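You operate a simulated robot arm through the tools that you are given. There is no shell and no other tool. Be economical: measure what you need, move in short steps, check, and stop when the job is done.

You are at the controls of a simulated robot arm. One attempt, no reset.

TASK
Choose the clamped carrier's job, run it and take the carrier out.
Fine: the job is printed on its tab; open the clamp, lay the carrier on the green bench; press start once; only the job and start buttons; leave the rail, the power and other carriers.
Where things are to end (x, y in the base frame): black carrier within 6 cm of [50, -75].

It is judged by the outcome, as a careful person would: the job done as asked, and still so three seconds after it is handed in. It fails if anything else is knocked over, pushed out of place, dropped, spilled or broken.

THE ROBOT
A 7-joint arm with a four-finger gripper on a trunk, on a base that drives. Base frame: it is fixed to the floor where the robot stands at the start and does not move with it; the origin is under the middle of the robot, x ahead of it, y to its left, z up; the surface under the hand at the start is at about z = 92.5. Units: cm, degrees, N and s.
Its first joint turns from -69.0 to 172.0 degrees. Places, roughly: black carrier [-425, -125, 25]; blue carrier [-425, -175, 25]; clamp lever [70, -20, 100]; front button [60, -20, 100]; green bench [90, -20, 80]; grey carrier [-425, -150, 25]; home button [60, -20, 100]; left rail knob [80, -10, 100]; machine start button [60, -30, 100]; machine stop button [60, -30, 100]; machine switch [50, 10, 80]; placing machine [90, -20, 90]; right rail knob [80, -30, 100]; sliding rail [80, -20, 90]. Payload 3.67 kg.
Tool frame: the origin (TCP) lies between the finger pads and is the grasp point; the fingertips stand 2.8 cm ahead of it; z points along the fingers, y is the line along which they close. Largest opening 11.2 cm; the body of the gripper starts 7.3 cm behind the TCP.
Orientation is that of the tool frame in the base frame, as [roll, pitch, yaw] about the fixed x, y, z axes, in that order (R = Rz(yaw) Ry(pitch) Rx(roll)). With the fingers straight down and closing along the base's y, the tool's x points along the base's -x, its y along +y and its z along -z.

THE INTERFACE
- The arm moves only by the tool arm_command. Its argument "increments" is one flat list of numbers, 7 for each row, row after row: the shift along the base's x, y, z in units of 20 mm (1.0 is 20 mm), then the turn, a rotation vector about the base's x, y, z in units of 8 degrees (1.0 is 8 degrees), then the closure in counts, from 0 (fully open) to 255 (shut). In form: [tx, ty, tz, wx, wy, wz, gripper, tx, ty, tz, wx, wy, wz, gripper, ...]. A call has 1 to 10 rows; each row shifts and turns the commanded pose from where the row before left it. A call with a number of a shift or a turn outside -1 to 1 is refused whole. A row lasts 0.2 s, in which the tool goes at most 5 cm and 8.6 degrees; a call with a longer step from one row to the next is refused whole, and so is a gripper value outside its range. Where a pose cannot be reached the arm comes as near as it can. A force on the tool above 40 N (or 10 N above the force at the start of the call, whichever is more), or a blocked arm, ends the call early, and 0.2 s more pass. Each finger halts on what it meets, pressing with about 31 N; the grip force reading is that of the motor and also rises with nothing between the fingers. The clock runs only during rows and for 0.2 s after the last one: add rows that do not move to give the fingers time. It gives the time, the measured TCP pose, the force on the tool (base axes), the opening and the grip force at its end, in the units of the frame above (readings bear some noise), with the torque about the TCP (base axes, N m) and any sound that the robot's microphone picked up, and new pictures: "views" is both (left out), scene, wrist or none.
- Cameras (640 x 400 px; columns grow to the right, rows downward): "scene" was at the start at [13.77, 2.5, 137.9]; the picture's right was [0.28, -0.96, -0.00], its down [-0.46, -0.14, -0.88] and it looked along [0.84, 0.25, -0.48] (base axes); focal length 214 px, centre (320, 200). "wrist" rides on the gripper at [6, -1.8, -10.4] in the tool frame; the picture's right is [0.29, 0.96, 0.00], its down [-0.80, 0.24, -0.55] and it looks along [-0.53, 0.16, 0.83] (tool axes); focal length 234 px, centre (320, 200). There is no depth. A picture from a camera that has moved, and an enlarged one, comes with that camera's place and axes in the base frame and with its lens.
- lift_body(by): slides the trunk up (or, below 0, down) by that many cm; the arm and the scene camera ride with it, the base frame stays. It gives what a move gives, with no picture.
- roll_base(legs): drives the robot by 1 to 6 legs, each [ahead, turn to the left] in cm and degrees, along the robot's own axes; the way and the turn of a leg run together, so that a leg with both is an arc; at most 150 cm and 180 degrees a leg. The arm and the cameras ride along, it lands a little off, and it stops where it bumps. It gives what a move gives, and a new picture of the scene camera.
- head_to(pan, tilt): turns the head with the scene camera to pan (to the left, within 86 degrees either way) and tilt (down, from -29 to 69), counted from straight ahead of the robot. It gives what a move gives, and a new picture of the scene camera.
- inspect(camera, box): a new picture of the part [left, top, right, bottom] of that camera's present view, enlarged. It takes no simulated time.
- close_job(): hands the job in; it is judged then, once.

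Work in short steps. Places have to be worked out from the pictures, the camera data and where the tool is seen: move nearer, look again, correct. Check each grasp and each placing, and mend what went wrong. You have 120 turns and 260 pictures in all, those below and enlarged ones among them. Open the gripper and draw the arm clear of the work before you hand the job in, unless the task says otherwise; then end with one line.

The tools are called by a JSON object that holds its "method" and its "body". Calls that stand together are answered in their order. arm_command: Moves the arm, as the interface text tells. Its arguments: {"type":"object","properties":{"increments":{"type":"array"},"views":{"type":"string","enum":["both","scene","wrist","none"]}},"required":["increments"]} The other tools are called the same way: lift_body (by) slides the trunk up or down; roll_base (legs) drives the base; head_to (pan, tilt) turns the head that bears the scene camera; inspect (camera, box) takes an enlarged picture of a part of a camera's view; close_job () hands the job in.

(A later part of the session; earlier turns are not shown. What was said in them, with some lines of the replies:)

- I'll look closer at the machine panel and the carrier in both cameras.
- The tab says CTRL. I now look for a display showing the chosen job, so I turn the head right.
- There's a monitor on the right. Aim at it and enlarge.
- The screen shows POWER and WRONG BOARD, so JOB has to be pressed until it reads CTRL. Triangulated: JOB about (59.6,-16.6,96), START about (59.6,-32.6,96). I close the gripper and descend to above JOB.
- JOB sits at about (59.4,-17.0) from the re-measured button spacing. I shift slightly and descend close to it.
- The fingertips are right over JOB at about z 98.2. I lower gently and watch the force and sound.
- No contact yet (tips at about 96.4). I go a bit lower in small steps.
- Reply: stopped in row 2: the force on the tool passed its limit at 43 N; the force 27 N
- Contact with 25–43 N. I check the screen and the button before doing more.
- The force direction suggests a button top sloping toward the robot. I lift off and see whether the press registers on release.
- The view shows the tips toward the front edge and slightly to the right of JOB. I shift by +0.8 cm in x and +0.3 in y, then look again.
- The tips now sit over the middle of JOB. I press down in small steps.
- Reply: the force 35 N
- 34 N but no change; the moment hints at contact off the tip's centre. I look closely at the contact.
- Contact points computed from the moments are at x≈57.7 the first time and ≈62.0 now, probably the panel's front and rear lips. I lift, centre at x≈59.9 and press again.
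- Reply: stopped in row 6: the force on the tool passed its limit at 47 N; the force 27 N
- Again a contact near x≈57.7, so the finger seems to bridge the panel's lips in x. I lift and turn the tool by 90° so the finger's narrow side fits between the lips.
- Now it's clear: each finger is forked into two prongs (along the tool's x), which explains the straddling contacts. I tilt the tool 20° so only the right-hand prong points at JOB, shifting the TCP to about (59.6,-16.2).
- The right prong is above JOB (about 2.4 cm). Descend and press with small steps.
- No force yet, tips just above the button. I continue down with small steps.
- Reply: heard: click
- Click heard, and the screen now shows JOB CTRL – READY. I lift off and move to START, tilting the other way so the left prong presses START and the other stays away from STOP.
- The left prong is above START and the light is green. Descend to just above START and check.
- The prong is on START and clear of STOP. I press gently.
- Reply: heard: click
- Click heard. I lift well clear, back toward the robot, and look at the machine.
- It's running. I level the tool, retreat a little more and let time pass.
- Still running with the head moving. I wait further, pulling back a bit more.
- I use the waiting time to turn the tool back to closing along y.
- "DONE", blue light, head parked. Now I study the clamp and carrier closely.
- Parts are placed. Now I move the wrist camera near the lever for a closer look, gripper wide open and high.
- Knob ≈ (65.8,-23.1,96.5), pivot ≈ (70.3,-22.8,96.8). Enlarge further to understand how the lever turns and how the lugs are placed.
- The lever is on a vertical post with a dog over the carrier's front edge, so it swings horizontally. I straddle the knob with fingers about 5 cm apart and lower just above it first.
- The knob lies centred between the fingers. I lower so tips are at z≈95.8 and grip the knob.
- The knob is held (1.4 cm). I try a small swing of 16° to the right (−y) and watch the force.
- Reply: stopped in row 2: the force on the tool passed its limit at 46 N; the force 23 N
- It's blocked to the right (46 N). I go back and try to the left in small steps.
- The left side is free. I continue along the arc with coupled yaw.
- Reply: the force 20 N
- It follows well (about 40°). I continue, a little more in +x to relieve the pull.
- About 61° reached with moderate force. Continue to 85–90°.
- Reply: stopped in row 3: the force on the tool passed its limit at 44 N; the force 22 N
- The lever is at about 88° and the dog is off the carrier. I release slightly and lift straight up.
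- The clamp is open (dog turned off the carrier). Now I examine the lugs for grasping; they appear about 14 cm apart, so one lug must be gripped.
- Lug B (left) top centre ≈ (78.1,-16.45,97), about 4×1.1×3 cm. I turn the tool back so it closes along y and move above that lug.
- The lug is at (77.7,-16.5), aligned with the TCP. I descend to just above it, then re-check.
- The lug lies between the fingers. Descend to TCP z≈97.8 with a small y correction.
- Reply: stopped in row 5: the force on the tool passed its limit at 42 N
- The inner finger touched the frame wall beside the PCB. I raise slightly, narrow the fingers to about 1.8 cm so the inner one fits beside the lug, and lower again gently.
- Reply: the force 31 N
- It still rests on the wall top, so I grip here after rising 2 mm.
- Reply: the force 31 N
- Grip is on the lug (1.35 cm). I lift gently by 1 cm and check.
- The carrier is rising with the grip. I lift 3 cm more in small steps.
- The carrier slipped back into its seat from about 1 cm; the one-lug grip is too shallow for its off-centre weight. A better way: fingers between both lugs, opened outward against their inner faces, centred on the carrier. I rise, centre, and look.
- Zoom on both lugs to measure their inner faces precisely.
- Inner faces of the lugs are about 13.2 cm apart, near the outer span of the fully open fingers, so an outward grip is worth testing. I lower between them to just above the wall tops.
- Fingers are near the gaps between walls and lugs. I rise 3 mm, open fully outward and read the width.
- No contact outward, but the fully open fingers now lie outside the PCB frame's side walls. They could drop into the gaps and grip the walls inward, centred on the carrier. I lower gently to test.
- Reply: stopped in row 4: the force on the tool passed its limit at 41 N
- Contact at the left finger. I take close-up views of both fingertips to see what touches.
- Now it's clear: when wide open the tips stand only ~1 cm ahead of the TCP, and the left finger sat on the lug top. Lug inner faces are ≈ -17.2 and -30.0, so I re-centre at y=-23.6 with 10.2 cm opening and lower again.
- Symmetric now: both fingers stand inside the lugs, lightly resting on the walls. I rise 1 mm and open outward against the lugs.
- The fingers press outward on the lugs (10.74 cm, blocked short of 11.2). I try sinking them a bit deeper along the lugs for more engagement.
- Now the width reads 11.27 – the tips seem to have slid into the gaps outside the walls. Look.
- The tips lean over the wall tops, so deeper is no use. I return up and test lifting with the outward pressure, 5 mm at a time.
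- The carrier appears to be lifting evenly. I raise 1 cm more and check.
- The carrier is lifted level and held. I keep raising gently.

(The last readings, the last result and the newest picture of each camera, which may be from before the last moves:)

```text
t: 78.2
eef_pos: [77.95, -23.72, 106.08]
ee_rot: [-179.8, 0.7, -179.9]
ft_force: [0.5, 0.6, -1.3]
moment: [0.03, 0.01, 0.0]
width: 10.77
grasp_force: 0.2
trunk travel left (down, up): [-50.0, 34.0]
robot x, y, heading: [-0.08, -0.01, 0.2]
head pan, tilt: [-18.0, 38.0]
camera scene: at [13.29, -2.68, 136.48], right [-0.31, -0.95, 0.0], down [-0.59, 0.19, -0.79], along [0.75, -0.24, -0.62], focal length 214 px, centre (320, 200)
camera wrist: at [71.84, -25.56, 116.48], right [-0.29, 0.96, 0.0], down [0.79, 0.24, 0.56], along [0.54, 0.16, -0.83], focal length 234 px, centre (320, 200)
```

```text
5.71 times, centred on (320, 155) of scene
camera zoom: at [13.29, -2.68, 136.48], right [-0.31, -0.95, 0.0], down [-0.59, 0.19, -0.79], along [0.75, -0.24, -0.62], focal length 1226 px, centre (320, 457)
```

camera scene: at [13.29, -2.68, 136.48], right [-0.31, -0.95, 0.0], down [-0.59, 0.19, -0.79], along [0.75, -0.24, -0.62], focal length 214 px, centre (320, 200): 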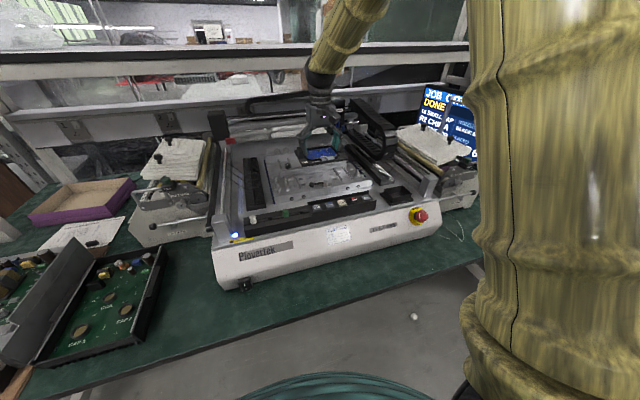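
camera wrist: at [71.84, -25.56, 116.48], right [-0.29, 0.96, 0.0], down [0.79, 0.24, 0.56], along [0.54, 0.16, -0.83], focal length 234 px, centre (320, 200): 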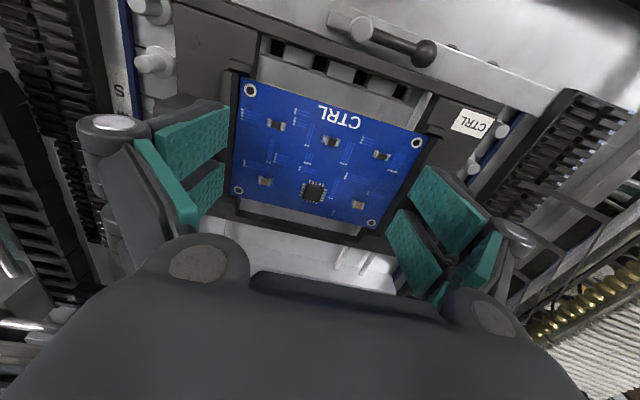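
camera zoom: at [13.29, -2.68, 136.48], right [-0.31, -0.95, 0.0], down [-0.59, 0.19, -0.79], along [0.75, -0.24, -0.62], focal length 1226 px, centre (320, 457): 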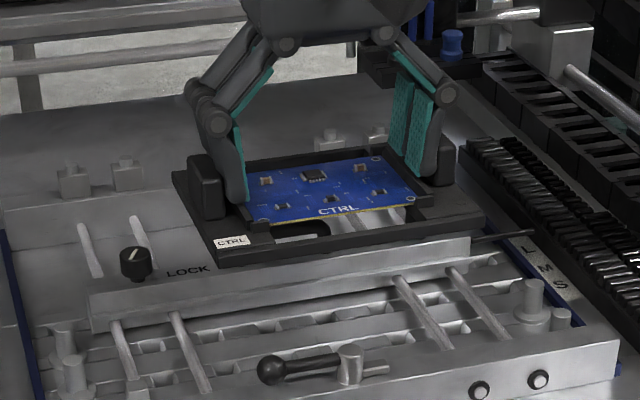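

Held securely. Now carry it toward the robot (x→50) with gentle steps.

{"method": "arm_command", "body": {"increments": [-0.2, 0, 0.3, 0, 0, 0, 0, -0.4, 0, 0.3, 0, 0, 0, 0, -0.6, 0, 0.2, 0, 0, 0, 0, -0.7, 0, 0, 0, 0, 0, 0, -0.7, 0, 0, 0, 0, 0, 0, -0.7, 0, 0, 0, 0, 0, 0, -0.7, 0, 0, 0, 0, 0, 0, -0.7, 0, 0, 0, 0, 0, 0, -0.7, 0, 0, 0, 0, 0, 0, -0.7, 0, 0, 0, 0, 0, 0], "views": "none"}}

{"method": "arm_command", "body": {"increments": [-0.7, 0, 0, 0, 0, 0, 0, -0.7, 0, 0, 0, 0, 0, 0, -0.7, 0, 0, 0, 0, 0, 0, -0.7, 0, 0, 0, 0, 0, 0, -0.7, 0, 0, 0, 0, 0, 0, -0.7, 0, 0, 0, 0, 0, 0, -0.6, 0, 0, 0, 0, 0, 0, -0.5, -0.1, 0, 0, 0, 0, 0, -0.3, -0.2, 0, 0, 0, 0, 0, -0.2, -0.3, 0, 0, 0, 0, 0], "views": "both"}}

```text
t: 80.4
eef_pos: [65.48, -23.72, 107.85]
ee_rot: [-179.9, 0.7, -180.0]
ft_force: [-0.5, -0.6, -1.9]
moment: [0.02, -0.02, 0.0]
width: 10.78
grasp_force: 0.0
trunk travel left (down, up): [-50.0, 34.0]
robot x, y, heading: [-0.1, -0.54, 0.2]
head pan, tilt: [-18.0, 38.0]
```

```text
t: 81.8
eef_pos: [57.11, -25.94, 106.08]
ee_rot: [170.1, -0.9, 177.9]
ft_force: [0.3, -0.4, -0.9]
moment: [0.03, 0.04, -0.01]
width: 10.78
grasp_force: 0.1
out of reach, approached as far as the arm can: row 7
trunk travel left (down, up): [-50.0, 34.0]
robot x, y, heading: [0.08, -0.2, 0.2]
head pan, tilt: [-18.0, 38.0]
stopped in row 7: the arm was blocked; the commanded pose is now the measured one
camera scene: at [13.43, -1.89, 136.18], right [-0.22, -0.98, 0.0], down [-0.63, 0.14, -0.77], along [0.75, -0.16, -0.64], focal length 214 px, centre (320, 200)
camera wrist: at [51.18, -29.35, 116.13], right [-0.25, 0.95, 0.17], down [0.81, 0.11, 0.57], along [0.53, 0.28, -0.8], focal length 234 px, centre (320, 200)
```

scene: 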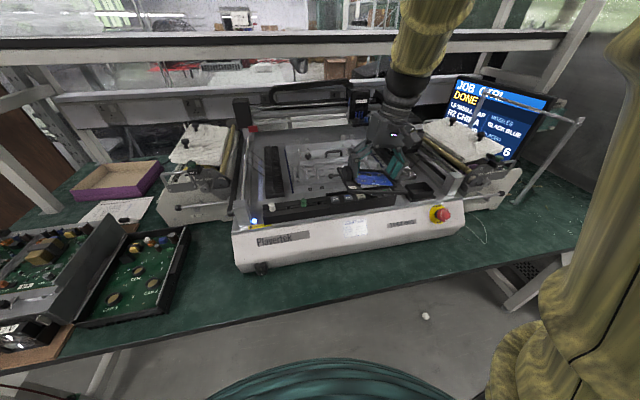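
wrist: 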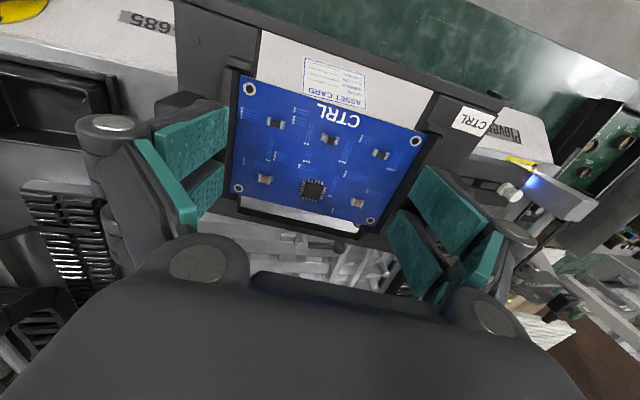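

The arm ran into its own limits near x≈57 at this height (the hand tilted ~10°), but the carrier is still held. I move up and to the right while levelling the hand.

{"method": "arm_command", "body": {"increments": [0.1, -0.1, 0.3, -0.2, 0, 0, 0, 0.1, -0.3, 0.4, -0.3, 0, 0, 0, 0, -0.4, 0.5, -0.3, 0, 0.1, 0, 0, -0.4, 0.5, -0.3, 0, 0.1, 0, 0, -0.4, 0.5, -0.13, 0, 0, 0, 0, -0.4, 0.5, 0, 0, 0, 0, 0, 0, 0, 0, 0, 0, 0], "views": "both"}}

```text
t: 83.4
eef_pos: [57.45, -31.21, 109.87]
ee_rot: [176.1, -1.9, 178.8]
ft_force: [-0.2, -0.4, 0.2]
moment: [0.0, 0.01, 0.0]
width: 10.78
grasp_force: 0.0
trunk travel left (down, up): [-50.0, 34.0]
robot x, y, heading: [0.21, -0.08, 0.0]
head pan, tilt: [-18.0, 38.0]
camera scene: at [13.33, -1.53, 135.98], right [-0.18, -0.98, 0.0], down [-0.65, 0.12, -0.75], along [0.74, -0.13, -0.66], focal length 214 px, centre (320, 200)
camera wrist: at [51.86, -33.52, 120.32], right [-0.27, 0.96, 0.07], down [0.82, 0.19, 0.54], along [0.51, 0.2, -0.84], focal length 234 px, centre (320, 200)
```

scene: 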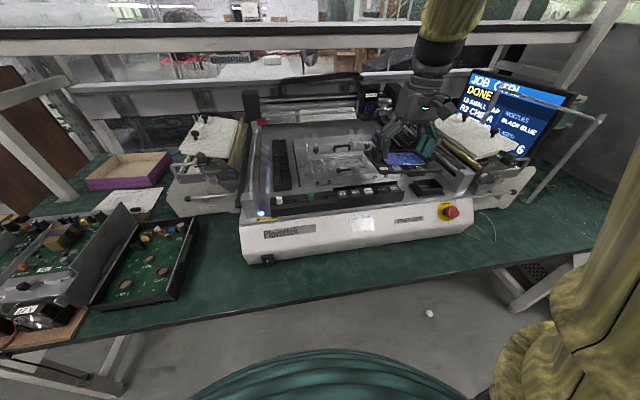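
wrist: 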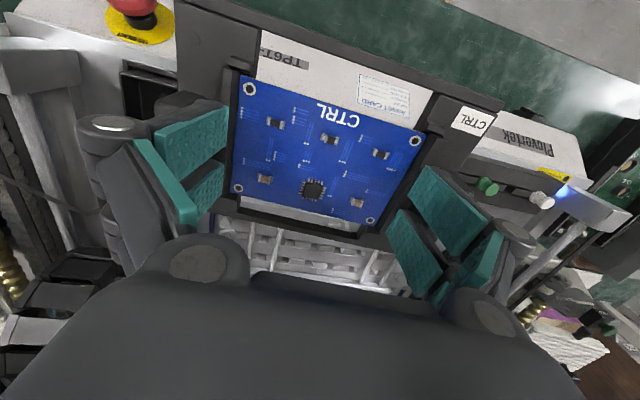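

The upper arm is pushing the head aside (scene camera axes drift). I turn the head away to the left to free the arm.

{"method": "head_to", "body": {"pan": 25, "tilt": 38}}

```text
t: 84.5
eef_pos: [57.82, -30.33, 107.79]
ee_rot: [178.7, -4.6, 179.3]
ft_force: [-0.8, 0.7, 0.0]
moment: [-0.05, -0.02, 0.03]
width: 10.83
grasp_force: 0.0
trunk travel left (down, up): [-50.0, 34.0]
robot x, y, heading: [-0.11, -0.14, 0.0]
head pan, tilt: [25.0, 38.0]
camera scene: at [13.1, 0.01, 135.22], right [0.0, -1.0, 0.0], down [-0.73, 0.0, -0.69], along [0.69, 0.0, -0.73], focal length 214 px, centre (320, 200)
```

scene: 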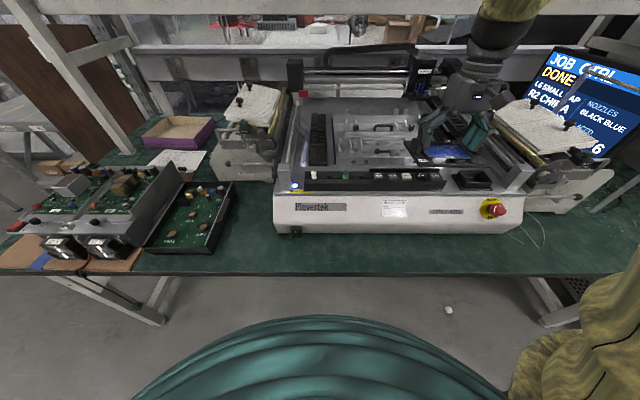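

The head is still being pressed by the arm (real pan is ~0). Going right and slightly outward unfolds the arm, so I do that in small steps while levelling.

{"method": "arm_command", "body": {"increments": [0.2, -0.3, 0.3, 0, 0, 0, 0, 0.2, -0.4, 0.4, 0, 0, 0, 0, 0.2, -0.5, 0.4, 0, 0, 0, 0, 0.1, -0.5, 0.4, 0, 0, 0, 0, 0, -0.5, 0.4, 0, 0, 0, 0, 0, -0.5, 0.3, 0, 0, 0, 0, 0, -0.3, 0.2, 0, 0, 0, 0, 0, 0, 0, 0, 0, 0, 0], "views": "both"}}

```text
t: 86.3
eef_pos: [58.73, -35.79, 116.42]
ee_rot: [-179.7, -0.4, 179.6]
ft_force: [-0.2, -0.3, -1.1]
moment: [-0.02, 0.0, 0.0]
width: 10.83
grasp_force: 0.0
trunk travel left (down, up): [-50.0, 34.0]
robot x, y, heading: [-0.18, -0.35, 0.2]
head pan, tilt: [25.0, 38.0]
camera scene: at [12.84, 3.64, 136.49], right [0.42, -0.91, 0.0], down [-0.56, -0.26, -0.79], along [0.71, 0.33, -0.62], focal length 214 px, centre (320, 200)
camera wrist: at [52.91, -37.55, 126.94], right [-0.28, 0.96, 0.0], down [0.8, 0.24, 0.55], along [0.53, 0.15, -0.84], focal length 234 px, centre (320, 200)
```

scene: 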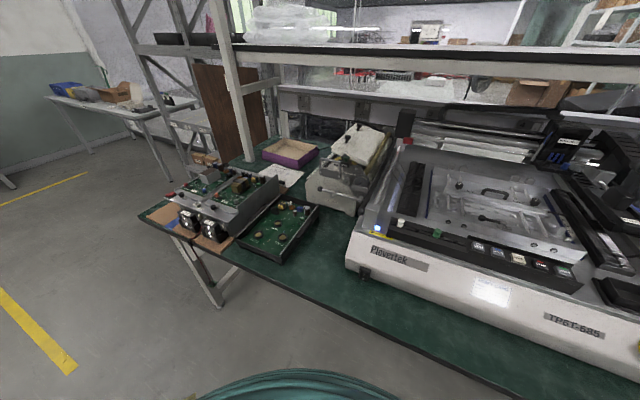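
wrist: 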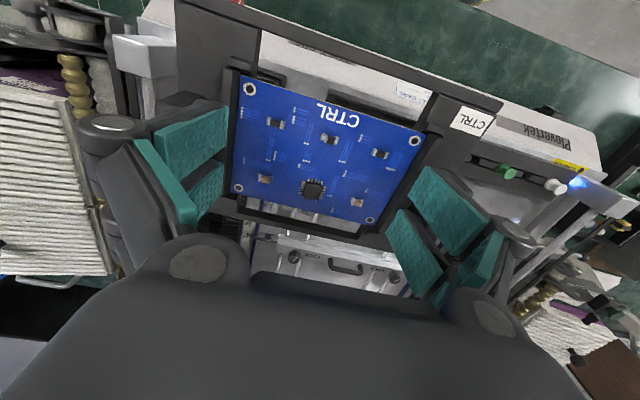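

Now free and level. I continue toward (50,-75) along a straight path at z≈116.

{"method": "arm_command", "body": {"increments": [0, -0.3, 0, 0, 0, 0, 0, -0.05, -0.5, 0, 0, 0, 0, 0, -0.1, -0.7, 0, 0, 0, 0, 0, -0.15, -0.7, 0, 0, 0, 0, 0, -0.2, -0.7, 0, 0, 0, 0, 0, -0.3, -0.7, 0, 0, 0, 0, 0, -0.3, -0.7, 0, 0, 0, 0, 0, -0.3, -0.7, 0, 0, 0, 0, 0, -0.3, -0.6, 0, 0, 0, 0, 0, -0.2, -0.4, 0, 0, 0, 0, 0], "views": "wrist"}}

```text
t: 88.5
eef_pos: [55.0, -47.92, 116.59]
ee_rot: [-179.8, -0.5, 179.4]
ft_force: [0.4, -0.9, -1.0]
moment: [-0.01, 0.0, -0.01]
width: 10.82
grasp_force: 0.0
trunk travel left (down, up): [-50.0, 34.0]
robot x, y, heading: [0.06, -0.12, 0.0]
head pan, tilt: [25.0, 38.0]
camera wrist: at [49.09, -49.56, 126.96], right [-0.28, 0.96, 0.0], down [0.8, 0.23, 0.55], along [0.52, 0.15, -0.84], focal length 234 px, centre (320, 200)
```

wrist: 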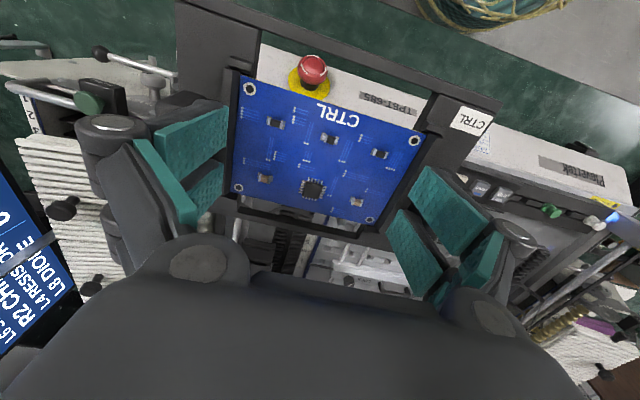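

Going well; feeder is at the left of the picture. Continue to above (50,-75).

{"method": "arm_command", "body": {"increments": [-0.25, -0.5, 0, 0, 0, 0, 0, -0.3, -0.7, 0, 0, 0, 0, 0, -0.3, -0.7, 0, 0, 0, 0, 0, -0.3, -0.7, 0, 0, 0, 0, 0, -0.3, -0.7, 0, 0, 0, 0, 0, -0.3, -0.7, 0, 0, 0, 0, 0, -0.3, -0.7, 0, 0, 0, 0, 0, -0.2, -0.7, 0, 0, 0, 0, 0, -0.15, -0.6, 0, 0, 0, 0, 0, -0.1, -0.5, 0, 0, 0, 0, 0], "views": "wrist"}}

{"method": "arm_command", "body": {"increments": [0, -0.6, 0, 0, 0, 0, 0, 0, -0.6, 0, 0, 0, 0, 0, 0, -0.6, 0, 0, 0, 0, 0, 0, -0.6, 0, 0, 0, 0, 0, 0, -0.6, 0, 0, 0, 0, 0, 0, -0.6, 0, 0, 0, 0, 0, 0, -0.6, 0, 0, 0, 0, 0, 0, -0.5, 0, 0, 0, 0, 0, 0, -0.3, 0, 0, 0, 0, 0, 0, 0, 0, 0, 0, 0, 0], "views": "wrist"}}

```text
t: 90.7
eef_pos: [50.04, -60.92, 116.47]
ee_rot: [-179.8, -0.5, 179.5]
ft_force: [-0.7, 0.3, -1.2]
moment: [-0.02, 0.0, 0.01]
width: 10.82
grasp_force: 0.0
trunk travel left (down, up): [-50.0, 34.0]
robot x, y, heading: [-0.05, -0.13, 0.2]
head pan, tilt: [25.0, 38.0]
camera wrist: at [44.19, -62.69, 126.88], right [-0.28, 0.96, 0.0], down [0.8, 0.23, 0.55], along [0.52, 0.15, -0.84], focal length 234 px, centre (320, 200)
```

wrist: 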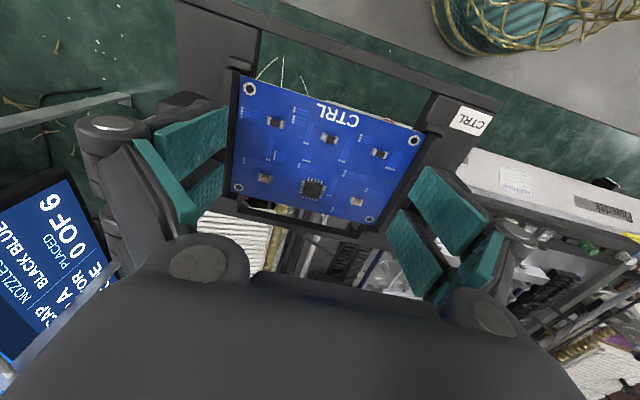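

```text
t: 92.9
eef_pos: [49.95, -70.87, 116.3]
ee_rot: [-179.8, -0.4, 179.6]
ft_force: [-0.2, 1.2, -0.8]
moment: [0.0, -0.04, 0.01]
width: 10.8
grasp_force: 0.0
trunk travel left (down, up): [-50.0, 34.0]
robot x, y, heading: [0.06, -0.36, 0.3]
head pan, tilt: [25.0, 38.0]
camera wrist: at [44.15, -72.66, 126.8], right [-0.28, 0.96, 0.0], down [0.8, 0.23, 0.55], along [0.52, 0.15, -0.84], focal length 234 px, centre (320, 200)
```

wrist: 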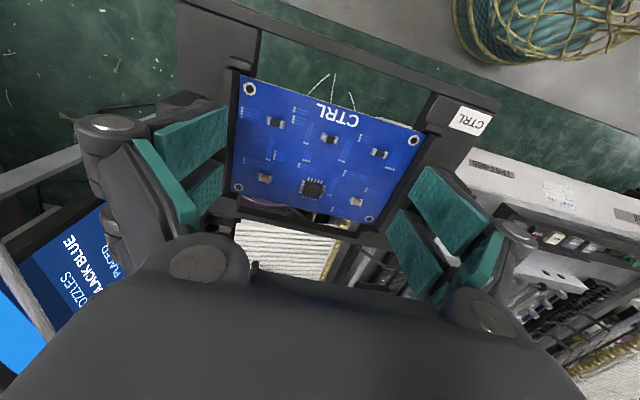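

Carrier is level and held. I finish the move to y≈-75 and try a head view for clearance before lowering.

{"method": "arm_command", "body": {"increments": [0, -0.4, -0.3, 0, 0, 0, 0, 0, -0.6, -0.4, 0, 0, 0, 0, 0, -0.6, -0.5, 0, 0, 0, 0, 0, -0.3, -0.5, 0, 0, 0, 0, 0, -0.1, -0.3, 0, 0, 0, 0, 0, 0, 0, 0, 0, 0, 0], "views": "wrist"}}

{"method": "head_to", "body": {"pan": -30, "tilt": 35}}

```text
t: 94.3
eef_pos: [49.91, -74.88, 112.35]
ee_rot: [-179.8, -0.5, 179.5]
ft_force: [-0.3, -0.1, -2.4]
moment: [-0.01, 0.02, 0.03]
width: 10.85
grasp_force: 0.1
trunk travel left (down, up): [-50.0, 34.0]
robot x, y, heading: [-0.15, -0.17, 0.1]
head pan, tilt: [25.0, 38.0]
camera wrist: at [44.14, -76.64, 122.81], right [-0.28, 0.96, 0.0], down [0.8, 0.23, 0.55], along [0.52, 0.15, -0.84], focal length 234 px, centre (320, 200)
```

wrist: 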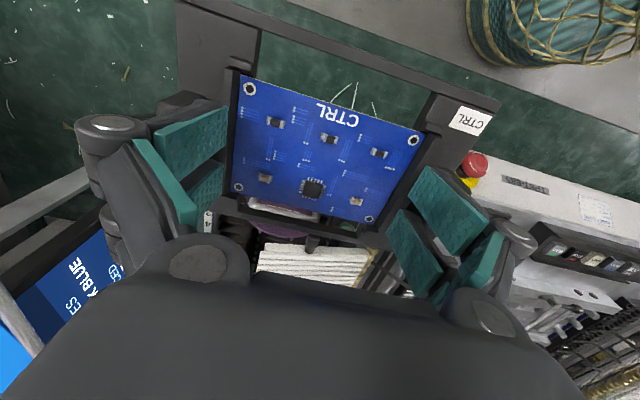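

```text
t: 95.6
eef_pos: [50.02, -74.96, 112.33]
ee_rot: [-179.7, -0.5, 179.5]
ft_force: [-0.4, 0.7, -0.6]
moment: [-0.04, -0.02, 0.0]
width: 10.82
grasp_force: 0.0
trunk travel left (down, up): [-50.0, 34.0]
robot x, y, heading: [-0.29, -0.3, 0.0]
head pan, tilt: [-30.0, 35.0]
camera scene: at [12.69, -4.47, 136.94], right [-0.5, -0.87, 0.0], down [-0.5, 0.29, -0.82], along [0.71, -0.41, -0.57], focal length 214 px, centre (320, 200)
```

scene: 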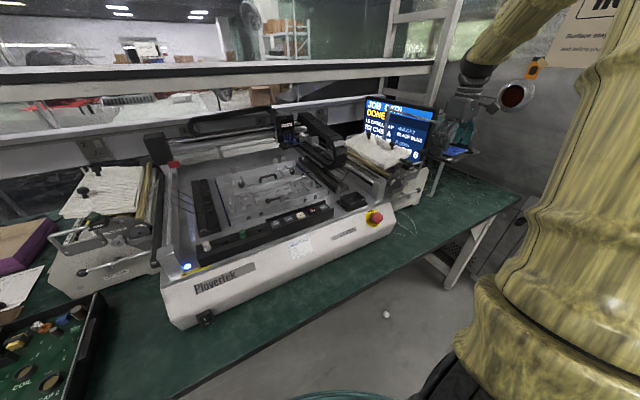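

Good view. I enlarge the carrier area and the screen.

{"method": "inspect", "body": {"camera": "scene", "box": [350, 80, 530, 250]}}

{"method": "inspect", "body": {"camera": "scene", "box": [355, 90, 445, 160]}}

```text
2.35 times, centred on (440, 165) of scene
camera zoom: at [12.69, -4.47, 136.94], right [-0.5, -0.87, 0.0], down [-0.5, 0.29, -0.82], along [0.71, -0.41, -0.57], focal length 505 px, centre (38, 282)
```

zoom: 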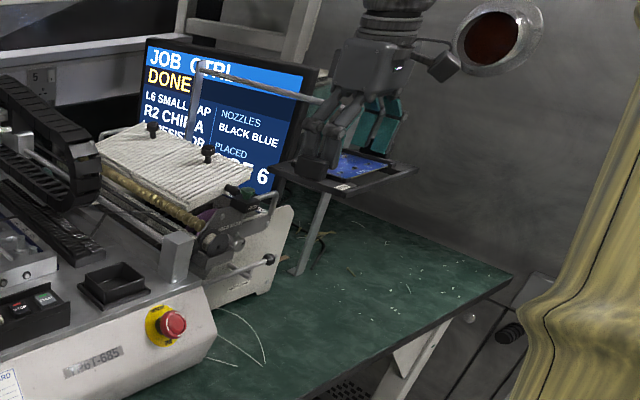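

```text
5.71 times, centred on (400, 125) of scene
camera zoom: at [12.69, -4.47, 136.94], right [-0.5, -0.87, 0.0], down [-0.5, 0.29, -0.82], along [0.71, -0.41, -0.57], focal length 1226 px, centre (-137, 629)
```

zoom: 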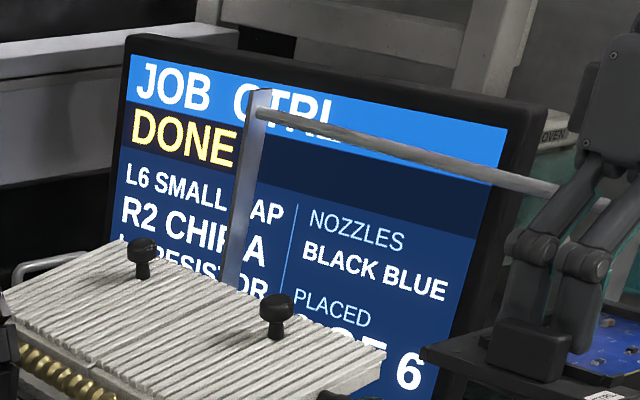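

DONE is shown and the space below is clear (feeder knob ≈ x 59, frame leg ≈ y -91). I shift 1 cm toward the robot and lower.

{"method": "arm_command", "body": {"increments": [-0.2, 0, -0.3, 0, 0, 0, 0, -0.2, 0, -0.5, 0, 0, 0, 0, -0.1, 0, -0.6, 0, 0, 0, 0, 0, 0, -0.7, 0, 0, 0, 0, 0, 0, -0.7, 0, 0, 0, 0, 0, 0, -0.7, 0, 0, 0, 0, 0, 0, -0.7, 0, 0, 0, 0, 0, 0, -0.7, 0, 0, 0, 0, 0, 0, -0.6, 0, 0, 0, 0, 0, 0, -0.4, 0, 0, 0, 0], "views": "both"}}

{"method": "inspect", "body": {"camera": "scene", "box": [370, 110, 530, 230]}}

```text
t: 97.8
eef_pos: [49.15, -74.92, 100.67]
ee_rot: [-179.9, -0.5, 179.5]
ft_force: [-0.5, -0.3, -0.8]
moment: [-0.01, -0.01, -0.01]
width: 10.83
grasp_force: 0.1
trunk travel left (down, up): [-50.0, 34.0]
robot x, y, heading: [-0.18, 0.19, 0.3]
head pan, tilt: [-30.0, 35.0]
camera scene: at [12.71, -4.52, 136.94], right [-0.5, -0.87, 0.0], down [-0.5, 0.29, -0.82], along [0.71, -0.41, -0.57], focal length 214 px, centre (320, 200)
camera wrist: at [43.2, -76.69, 111.02], right [-0.28, 0.96, 0.0], down [0.8, 0.23, 0.55], along [0.52, 0.15, -0.84], focal length 234 px, centre (320, 200)
```

scene: 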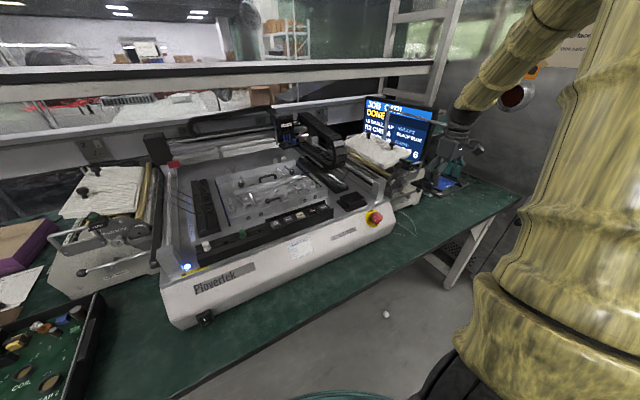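
wrist: 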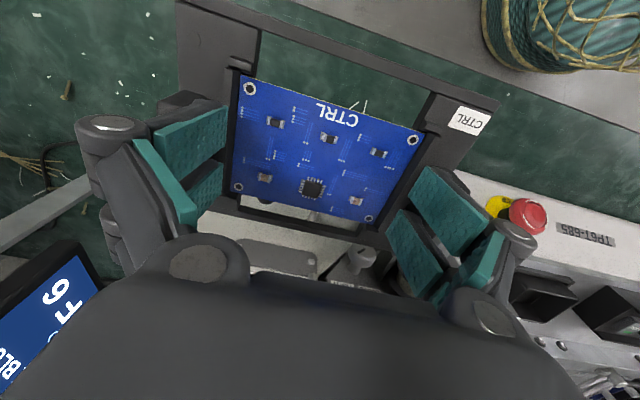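

```text
3.33 times, centred on (450, 170) of scene
camera zoom: at [12.71, -4.52, 136.94], right [-0.5, -0.87, 0.0], down [-0.5, 0.29, -0.82], along [0.71, -0.41, -0.57], focal length 715 px, centre (-113, 300)
```

zoom: 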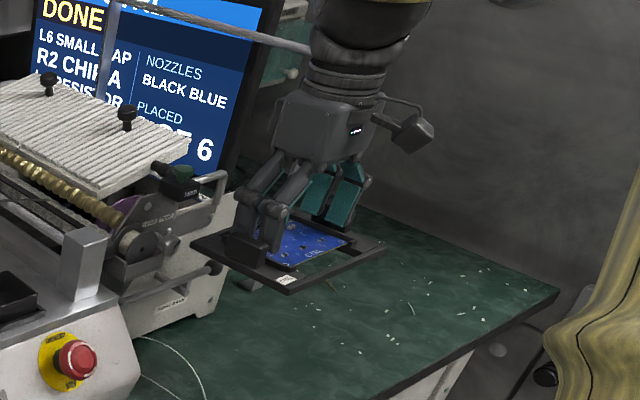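

The feeder's lever knob is near (57,-76,91), carrier's rear edge at about x 53. I shift 0.8 cm more toward the robot and continue lowering.

{"method": "arm_command", "body": {"increments": [-0.2, 0, -0.3, 0, 0, 0, 0, -0.2, 0, -0.5, 0, 0, 0, 0, 0, 0, -0.6, 0, 0, 0, 0, 0, 0, -0.6, 0, 0, 0, 0, 0, 0, -0.6, 0, 0, 0, 0, 0, 0, -0.6, 0, 0, 0, 0, 0, 0, -0.5, 0, 0, 0, 0, 0, 0, -0.4, 0, 0, 0, 0, 0, 0, -0.2, 0, 0, 0, 0, 0, 0, 0, 0, 0, 0, 0], "views": "both"}}

{"method": "inspect", "body": {"camera": "scene", "box": [380, 140, 500, 230]}}

```text
t: 100.0
eef_pos: [48.35, -74.97, 91.89]
ee_rot: [-179.8, -0.6, 179.6]
ft_force: [-0.2, -0.6, -1.6]
moment: [-0.01, 0.06, 0.01]
width: 10.85
grasp_force: 0.0
trunk travel left (down, up): [-50.0, 34.0]
robot x, y, heading: [0.28, -0.32, 0.2]
head pan, tilt: [-30.0, 35.0]
camera scene: at [12.69, -4.48, 136.94], right [-0.5, -0.87, 0.0], down [-0.5, 0.29, -0.82], along [0.71, -0.41, -0.57], focal length 214 px, centre (320, 200)
camera wrist: at [42.41, -76.67, 102.41], right [-0.28, 0.96, 0.0], down [0.8, 0.23, 0.55], along [0.52, 0.15, -0.84], focal length 234 px, centre (320, 200)
```

scene: 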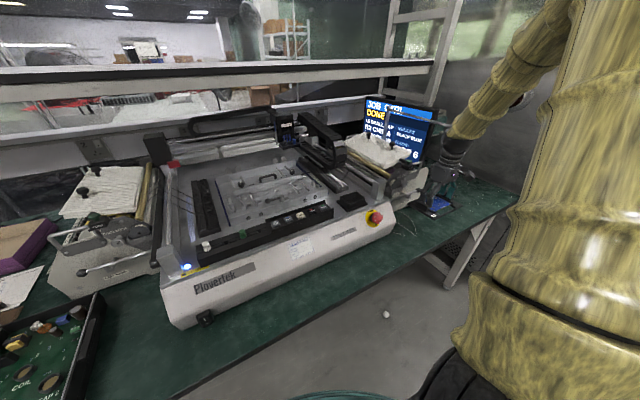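
wrist: 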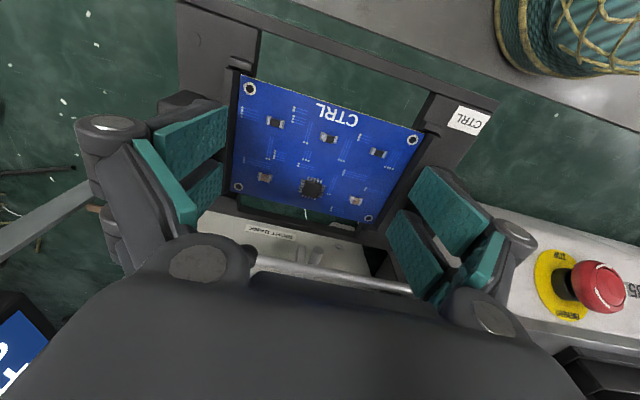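

```text
4.44 times, centred on (440, 185) of scene
camera zoom: at [12.69, -4.48, 136.94], right [-0.5, -0.87, 0.0], down [-0.5, 0.29, -0.82], along [0.71, -0.41, -0.57], focal length 953 px, centre (-213, 267)
```

zoom: 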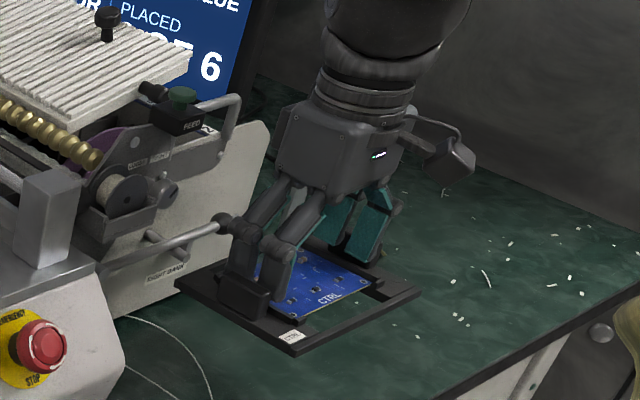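

The path is clear (rod about 8 cm behind the hand). Lower slowly until contact with the bench.

{"method": "arm_command", "body": {"increments": [0, 0, -0.3, 0, 0, 0, 0, 0, 0, -0.4, 0, 0, 0, 0, 0, 0, -0.4, 0, 0, 0, 0, 0, 0, -0.4, 0, 0, 0, 0, 0, 0, -0.3, 0, 0, 0, 0, 0, 0, -0.2, 0, 0, 0, 0], "views": "none"}}

{"method": "inspect", "body": {"camera": "scene", "box": [390, 160, 480, 230]}}

```text
t: 101.4
eef_pos: [48.31, -74.99, 87.87]
ee_rot: [-179.8, -0.4, 179.5]
ft_force: [0.4, 0.1, -1.3]
moment: [-0.02, -0.01, -0.05]
width: 10.84
grasp_force: 0.0
trunk travel left (down, up): [-50.0, 34.0]
robot x, y, heading: [0.28, 0.07, 0.1]
head pan, tilt: [-30.0, 35.0]
```

```text
5.71 times, centred on (435, 195) of scene
camera zoom: at [12.7, -4.51, 136.94], right [-0.5, -0.87, 0.0], down [-0.5, 0.29, -0.82], along [0.71, -0.41, -0.57], focal length 1226 px, centre (-337, 229)
```

zoom: 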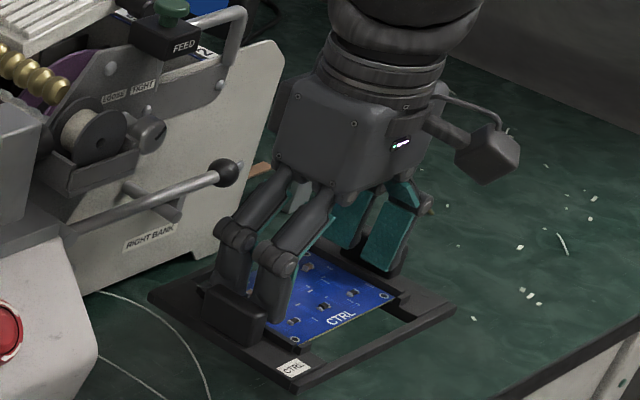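

Still above the bench. Continue down in small steps until the force rises.

{"method": "arm_command", "body": {"increments": [0, 0, -0.2, 0, 0, 0, 0, 0, 0, -0.2, 0, 0, 0, 0, 0, 0, -0.2, 0, 0, 0, 0, 0, 0, -0.2, 0, 0, 0, 0, 0, 0, -0.2, 0, 0, 0, 0], "views": "none"}}

{"method": "inspect", "body": {"camera": "scene", "box": [390, 160, 480, 230]}}

```text
t: 102.6
eef_pos: [48.28, -74.91, 85.81]
ee_rot: [-179.8, -0.5, 179.6]
ft_force: [0.5, -0.3, -1.5]
moment: [0.01, 0.01, 0.01]
width: 10.85
grasp_force: 0.1
trunk travel left (down, up): [-50.0, 34.0]
robot x, y, heading: [-0.07, -0.02, 0.2]
head pan, tilt: [-30.0, 35.0]
```

```text
5.71 times, centred on (435, 195) of scene
camera zoom: at [12.71, -4.52, 136.94], right [-0.5, -0.87, 0.0], down [-0.5, 0.29, -0.82], along [0.71, -0.41, -0.57], focal length 1226 px, centre (-337, 229)
```

zoom: 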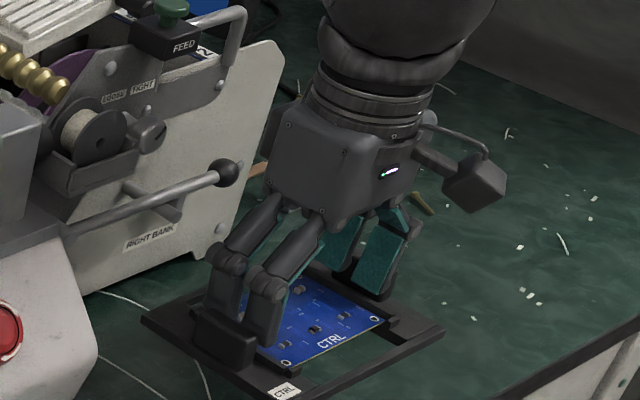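

Still free. Continue downward.

{"method": "arm_command", "body": {"increments": [0, 0, -0.2, 0, 0, 0, 0, 0, 0, -0.2, 0, 0, 0, 0, 0, 0, -0.2, 0, 0, 0, 0, 0, 0, -0.15, 0, 0, 0, 0, 0, 0, -0.15, 0, 0, 0, 0], "views": "none"}}

{"method": "inspect", "body": {"camera": "scene", "box": [390, 170, 480, 240]}}

```text
t: 103.8
eef_pos: [48.29, -74.8, 84.07]
ee_rot: [-179.8, -0.6, 179.5]
ft_force: [0.2, 0.1, -0.9]
moment: [-0.03, -0.01, 0.01]
width: 10.84
grasp_force: 0.0
trunk travel left (down, up): [-50.0, 34.0]
robot x, y, heading: [-0.11, -0.27, 0.2]
head pan, tilt: [-30.0, 35.0]
```

```text
5.71 times, centred on (435, 205) of scene
camera zoom: at [12.7, -4.51, 136.94], right [-0.5, -0.87, 0.0], down [-0.5, 0.29, -0.82], along [0.71, -0.41, -0.57], focal length 1226 px, centre (-337, 171)
```

zoom: 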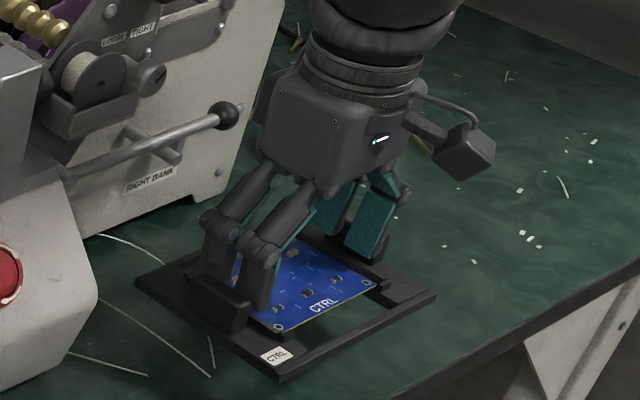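

Still above. Continue lowering.

{"method": "arm_command", "body": {"increments": [0, 0, -0.2, 0, 0, 0, 0, 0, 0, -0.2, 0, 0, 0, 0, 0, 0, -0.2, 0, 0, 0, 0, 0, 0, -0.2, 0, 0, 0, 0, 0, 0, -0.2, 0, 0, 0, 0, 0, 0, -0.2, 0, 0, 0, 0], "views": "none"}}

{"method": "inspect", "body": {"camera": "scene", "box": [390, 170, 480, 240]}}

```text
t: 105.2
eef_pos: [48.14, -75.03, 81.96]
ee_rot: [-179.7, -0.6, 179.5]
ft_force: [0.4, 0.9, -1.5]
moment: [-0.03, -0.02, -0.02]
width: 10.85
grasp_force: 0.0
trunk travel left (down, up): [-50.0, 34.0]
robot x, y, heading: [0.06, -0.42, 0.2]
head pan, tilt: [-30.0, 35.0]
```

```text
5.71 times, centred on (435, 205) of scene
camera zoom: at [12.7, -4.52, 136.94], right [-0.5, -0.87, 0.0], down [-0.5, 0.29, -0.82], along [0.71, -0.41, -0.57], focal length 1226 px, centre (-337, 171)
```

zoom: 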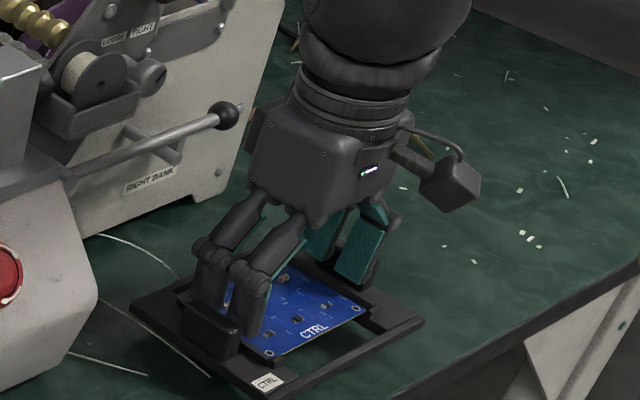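

Continue; contact should be near.

{"method": "arm_command", "body": {"increments": [0, 0, -0.15, 0, 0, 0, 0, 0, 0, -0.15, 0, 0, 0, 0, 0, 0, -0.15, 0, 0, 0, 0, 0, 0, -0.15, 0, 0, 0, 0, 0, 0, -0.15, 0, 0, 0, 0], "views": "none"}}

{"method": "inspect", "body": {"camera": "scene", "box": [390, 170, 480, 240]}}

{"method": "inspect", "body": {"camera": "wrist", "box": [100, 0, 540, 270]}}

```text
t: 106.4
eef_pos: [48.1, -74.95, 80.19]
ee_rot: [-179.8, -0.5, 179.5]
ft_force: [-0.1, 0.7, -1.1]
moment: [0.03, -0.04, -0.04]
width: 10.85
grasp_force: 0.1
trunk travel left (down, up): [-50.0, 34.0]
robot x, y, heading: [-0.1, -0.0, 0.3]
head pan, tilt: [-30.0, 35.0]
```

```text
5.71 times, centred on (435, 205) of scene
camera zoom: at [12.7, -4.51, 136.94], right [-0.5, -0.87, 0.0], down [-0.5, 0.29, -0.82], along [0.71, -0.41, -0.57], focal length 1226 px, centre (-337, 171)
```

zoom: 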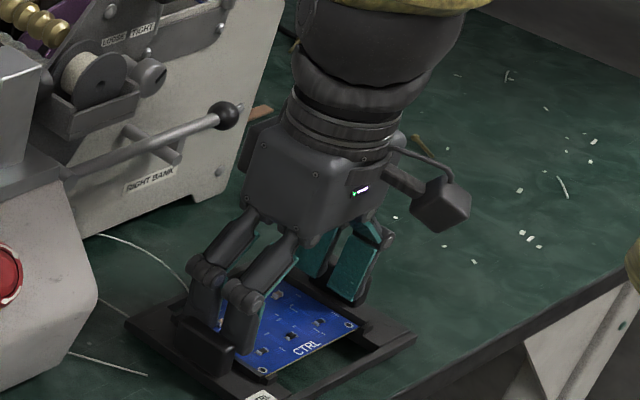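

```text
1.45 times, centred on (320, 135) of wrist
camera zoom: at [42.32, -76.69, 90.71], right [-0.28, 0.96, 0.0], down [0.8, 0.23, 0.55], along [0.52, 0.15, -0.84], focal length 341 px, centre (320, 294)
```

zoom: 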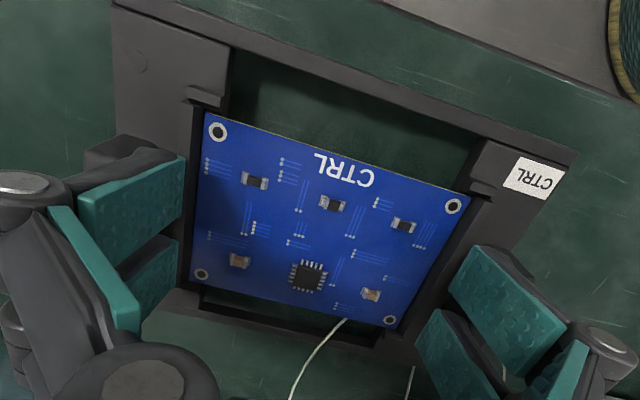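

Continue lowering with the same care.

{"method": "arm_command", "body": {"increments": [0.1, 0, -0.15, 0, 0, 0, 0, 0.1, 0, -0.15, 0, 0, 0, 0, 0, 0, -0.15, 0, 0, 0, 0, 0, 0, -0.15, 0, 0, 0, 0, 0, 0, -0.15, 0, 0, 0, 0, 0, 0, -0.15, 0, 0, 0, 0, 0, 0, -0.1, 0, 0, 0, 0], "views": "none"}}

{"method": "inspect", "body": {"camera": "scene", "box": [390, 180, 480, 250]}}

```text
t: 108.0
eef_pos: [48.66, -74.78, 78.54]
ee_rot: [-179.8, -0.5, 179.5]
ft_force: [-0.2, 1.6, 13.2]
moment: [-0.24, -0.03, 0.08]
width: 11.16
grasp_force: 0.1
trunk travel left (down, up): [-50.0, 34.0]
robot x, y, heading: [0.05, -0.16, 0.2]
head pan, tilt: [-30.0, 35.0]
```

```text
5.71 times, centred on (435, 215) of scene
camera zoom: at [12.59, -4.3, 136.97], right [-0.5, -0.87, 0.0], down [-0.5, 0.29, -0.82], along [0.71, -0.41, -0.57], focal length 1226 px, centre (-337, 114)
```

zoom: 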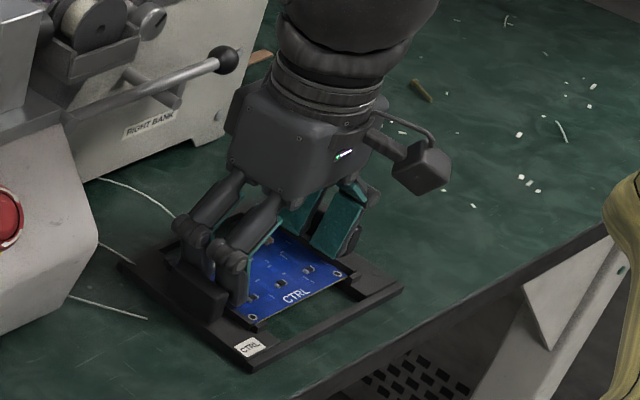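

The carrier rests on the bench (13 N). I close the fingers slightly to release the lugs, then lift.

{"method": "arm_command", "body": {"increments": [0, 0, 0.1, 0, 0, 0, 10, 0, 0, 0.05, 0, 0, 0, 24, 0, 0, 0, 0, 0, 0, 26, 0, 0, 0, 0, 0, 0, 26, 0, 0, 0.2, 0, 0, 0, 26, 0, 0, 0.2, 0, 0, 0, 26], "views": "none"}}

{"method": "inspect", "body": {"camera": "scene", "box": [390, 180, 480, 250]}}

{"method": "inspect", "body": {"camera": "wrist", "box": [100, 0, 540, 270]}}

```text
t: 109.4
eef_pos: [48.63, -74.98, 79.27]
ee_rot: [-179.8, -0.4, 179.5]
ft_force: [-0.5, -0.4, 0.3]
moment: [0.01, 0.02, 0.0]
width: 10.01
grasp_force: 0.0
trunk travel left (down, up): [-50.0, 34.0]
robot x, y, heading: [0.32, -0.29, -0.0]
head pan, tilt: [-30.0, 35.0]
```

```text
5.71 times, centred on (435, 215) of scene
camera zoom: at [12.68, -4.47, 136.92], right [-0.5, -0.87, 0.0], down [-0.5, 0.29, -0.82], along [0.71, -0.41, -0.57], focal length 1226 px, centre (-337, 114)
```

zoom: 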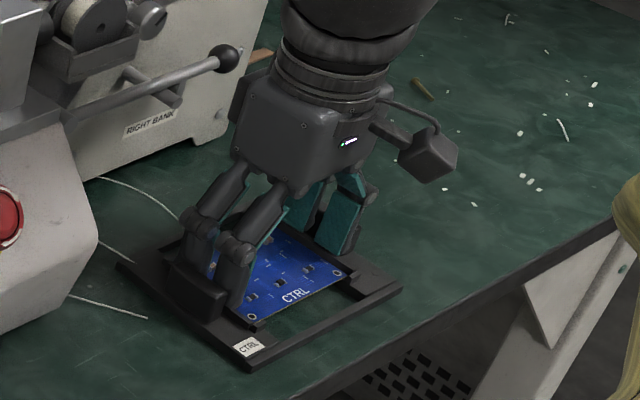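

```text
1.45 times, centred on (320, 135) of wrist
camera zoom: at [42.8, -76.63, 89.78], right [-0.28, 0.96, 0.0], down [0.8, 0.23, 0.55], along [0.52, 0.15, -0.84], focal length 341 px, centre (320, 294)
```

zoom: 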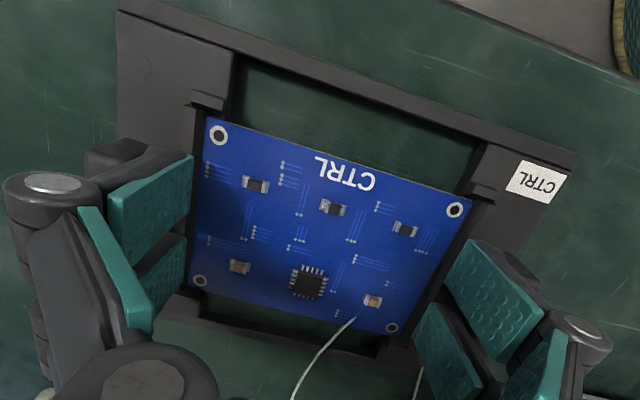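

Released; the carrier stays on the bench. I lift straight up slowly, then higher.

{"method": "arm_command", "body": {"increments": [0, 0, 0.3, 0, 0, 0, 26, 0, 0, 0.5, 0, 0, 0, 26, 0, 0, 0.8, 0, 0, 0, 26, 0, 0, 1, 0, 0, 0, 26, 0, 0, 1, 0, 0, 0, 26, 0, 0, 1, 0, 0, 0, 26, 0, 0, 1, 0, 0, 0, 26, 0, 0, 1, 0, 0, 0, 26, 0, 0, 1, 0, 0, 0, 26, 0, 0, 1, 0, 0, 0, 26], "views": "both"}}

{"method": "inspect", "body": {"camera": "scene", "box": [380, 160, 500, 260]}}

{"method": "inspect", "body": {"camera": "scene", "box": [170, 120, 400, 260]}}

```text
t: 111.6
eef_pos: [48.57, -74.98, 96.7]
ee_rot: [-179.8, -0.5, 179.5]
ft_force: [0.4, -0.3, 0.4]
moment: [0.0, 0.0, 0.0]
width: 10.06
grasp_force: 0.0
trunk travel left (down, up): [-50.0, 34.0]
robot x, y, heading: [-0.29, -0.17, -0.0]
head pan, tilt: [-30.0, 35.0]
camera scene: at [12.64, -4.41, 136.95], right [-0.5, -0.87, 0.0], down [-0.5, 0.29, -0.82], along [0.71, -0.41, -0.57], focal length 214 px, centre (320, 200)
camera wrist: at [42.66, -76.73, 107.17], right [-0.28, 0.96, 0.0], down [0.8, 0.23, 0.55], along [0.52, 0.15, -0.84], focal length 234 px, centre (320, 200)
```

scene: 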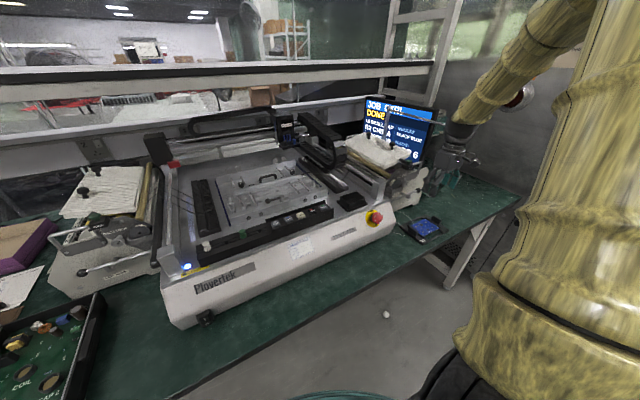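
wrist: 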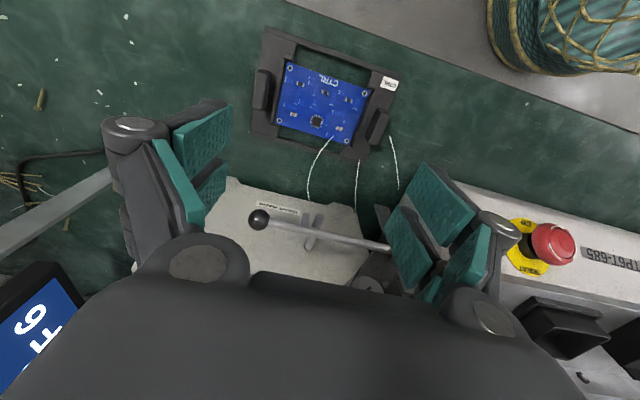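

```text
4.00 times, centred on (440, 210) of scene
camera zoom: at [12.64, -4.41, 136.95], right [-0.5, -0.87, 0.0], down [-0.5, 0.29, -0.82], along [0.71, -0.41, -0.57], focal length 858 px, centre (-160, 160)
```

zoom: 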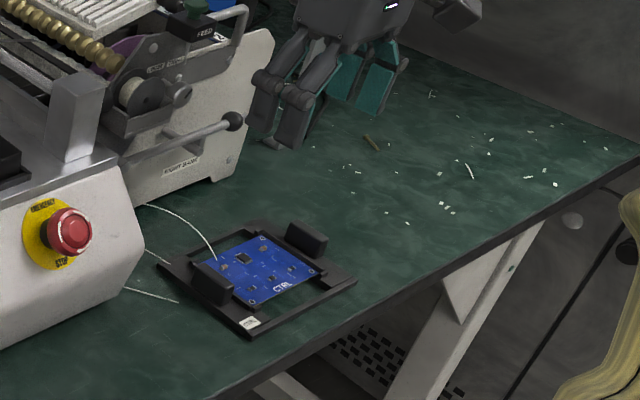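

```text
2.78 times, centred on (285, 190) of scene
camera zoom: at [12.64, -4.41, 136.95], right [-0.5, -0.87, 0.0], down [-0.5, 0.29, -0.82], along [0.71, -0.41, -0.57], focal length 597 px, centre (417, 228)
```

zoom: 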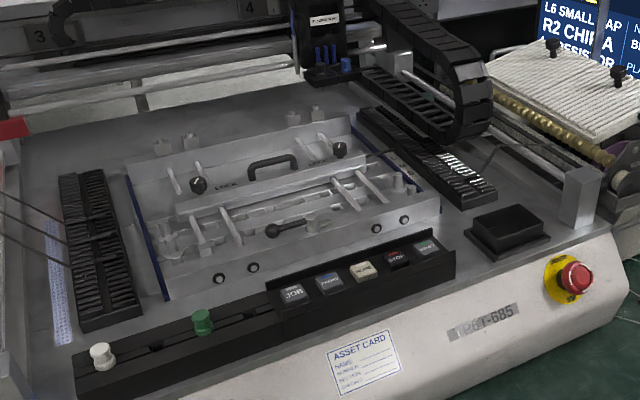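

The carrier lies flat at about (48,-75), the machine is undisturbed and shows DONE. I open the gripper and draw the arm up and clear.

{"method": "arm_command", "body": {"increments": [0, 0, 1, 0, 0, 0, 0, 0, 0, 1, 0, 0, 0, 0, 0, 0, 1, 0, 0, 0, 0, 0, 0, 1, 0, 0, 0, 0, 0, 0, 1, 0, 0, 0, 0, 0, 0, 1, 0, 0, 0, 0, 0, 0, 1, 0, 0, 0, 0, 0, 0, 1, 0, 0, 0, 0, -0.5, 0, 1, 0, 0, 0, 0, -0.5, 0, 0.5, 0, 0, 0, 0], "views": "scene"}}

```text
t: 113.8
eef_pos: [46.48, -74.93, 115.82]
ee_rot: [-179.8, -0.5, 179.5]
ft_force: [-1.2, -0.4, 0.2]
moment: [-0.02, 0.01, 0.02]
width: 11.19
grasp_force: 0.1
trunk travel left (down, up): [-50.0, 34.0]
robot x, y, heading: [-0.26, -0.33, 0.1]
head pan, tilt: [-30.0, 35.0]
camera scene: at [12.66, -4.44, 136.94], right [-0.5, -0.87, 0.0], down [-0.5, 0.29, -0.82], along [0.71, -0.41, -0.57], focal length 214 px, centre (320, 200)
```

scene: 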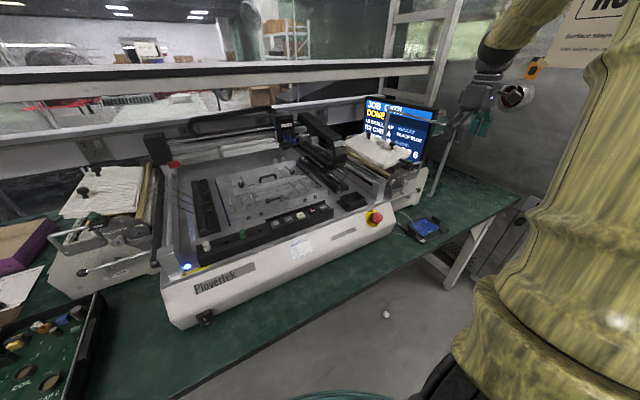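

Everything is in place and the arm is clear, so I hand the job in.

{"method": "close_job", "body": {}}

```text
The job is handed in.
```

The CTRL job was selected and run once to DONE; the clamp is open and the black carrier lies on the green bench at about (48, -75), after slipping back about 1 cm into its seat on the first lift.
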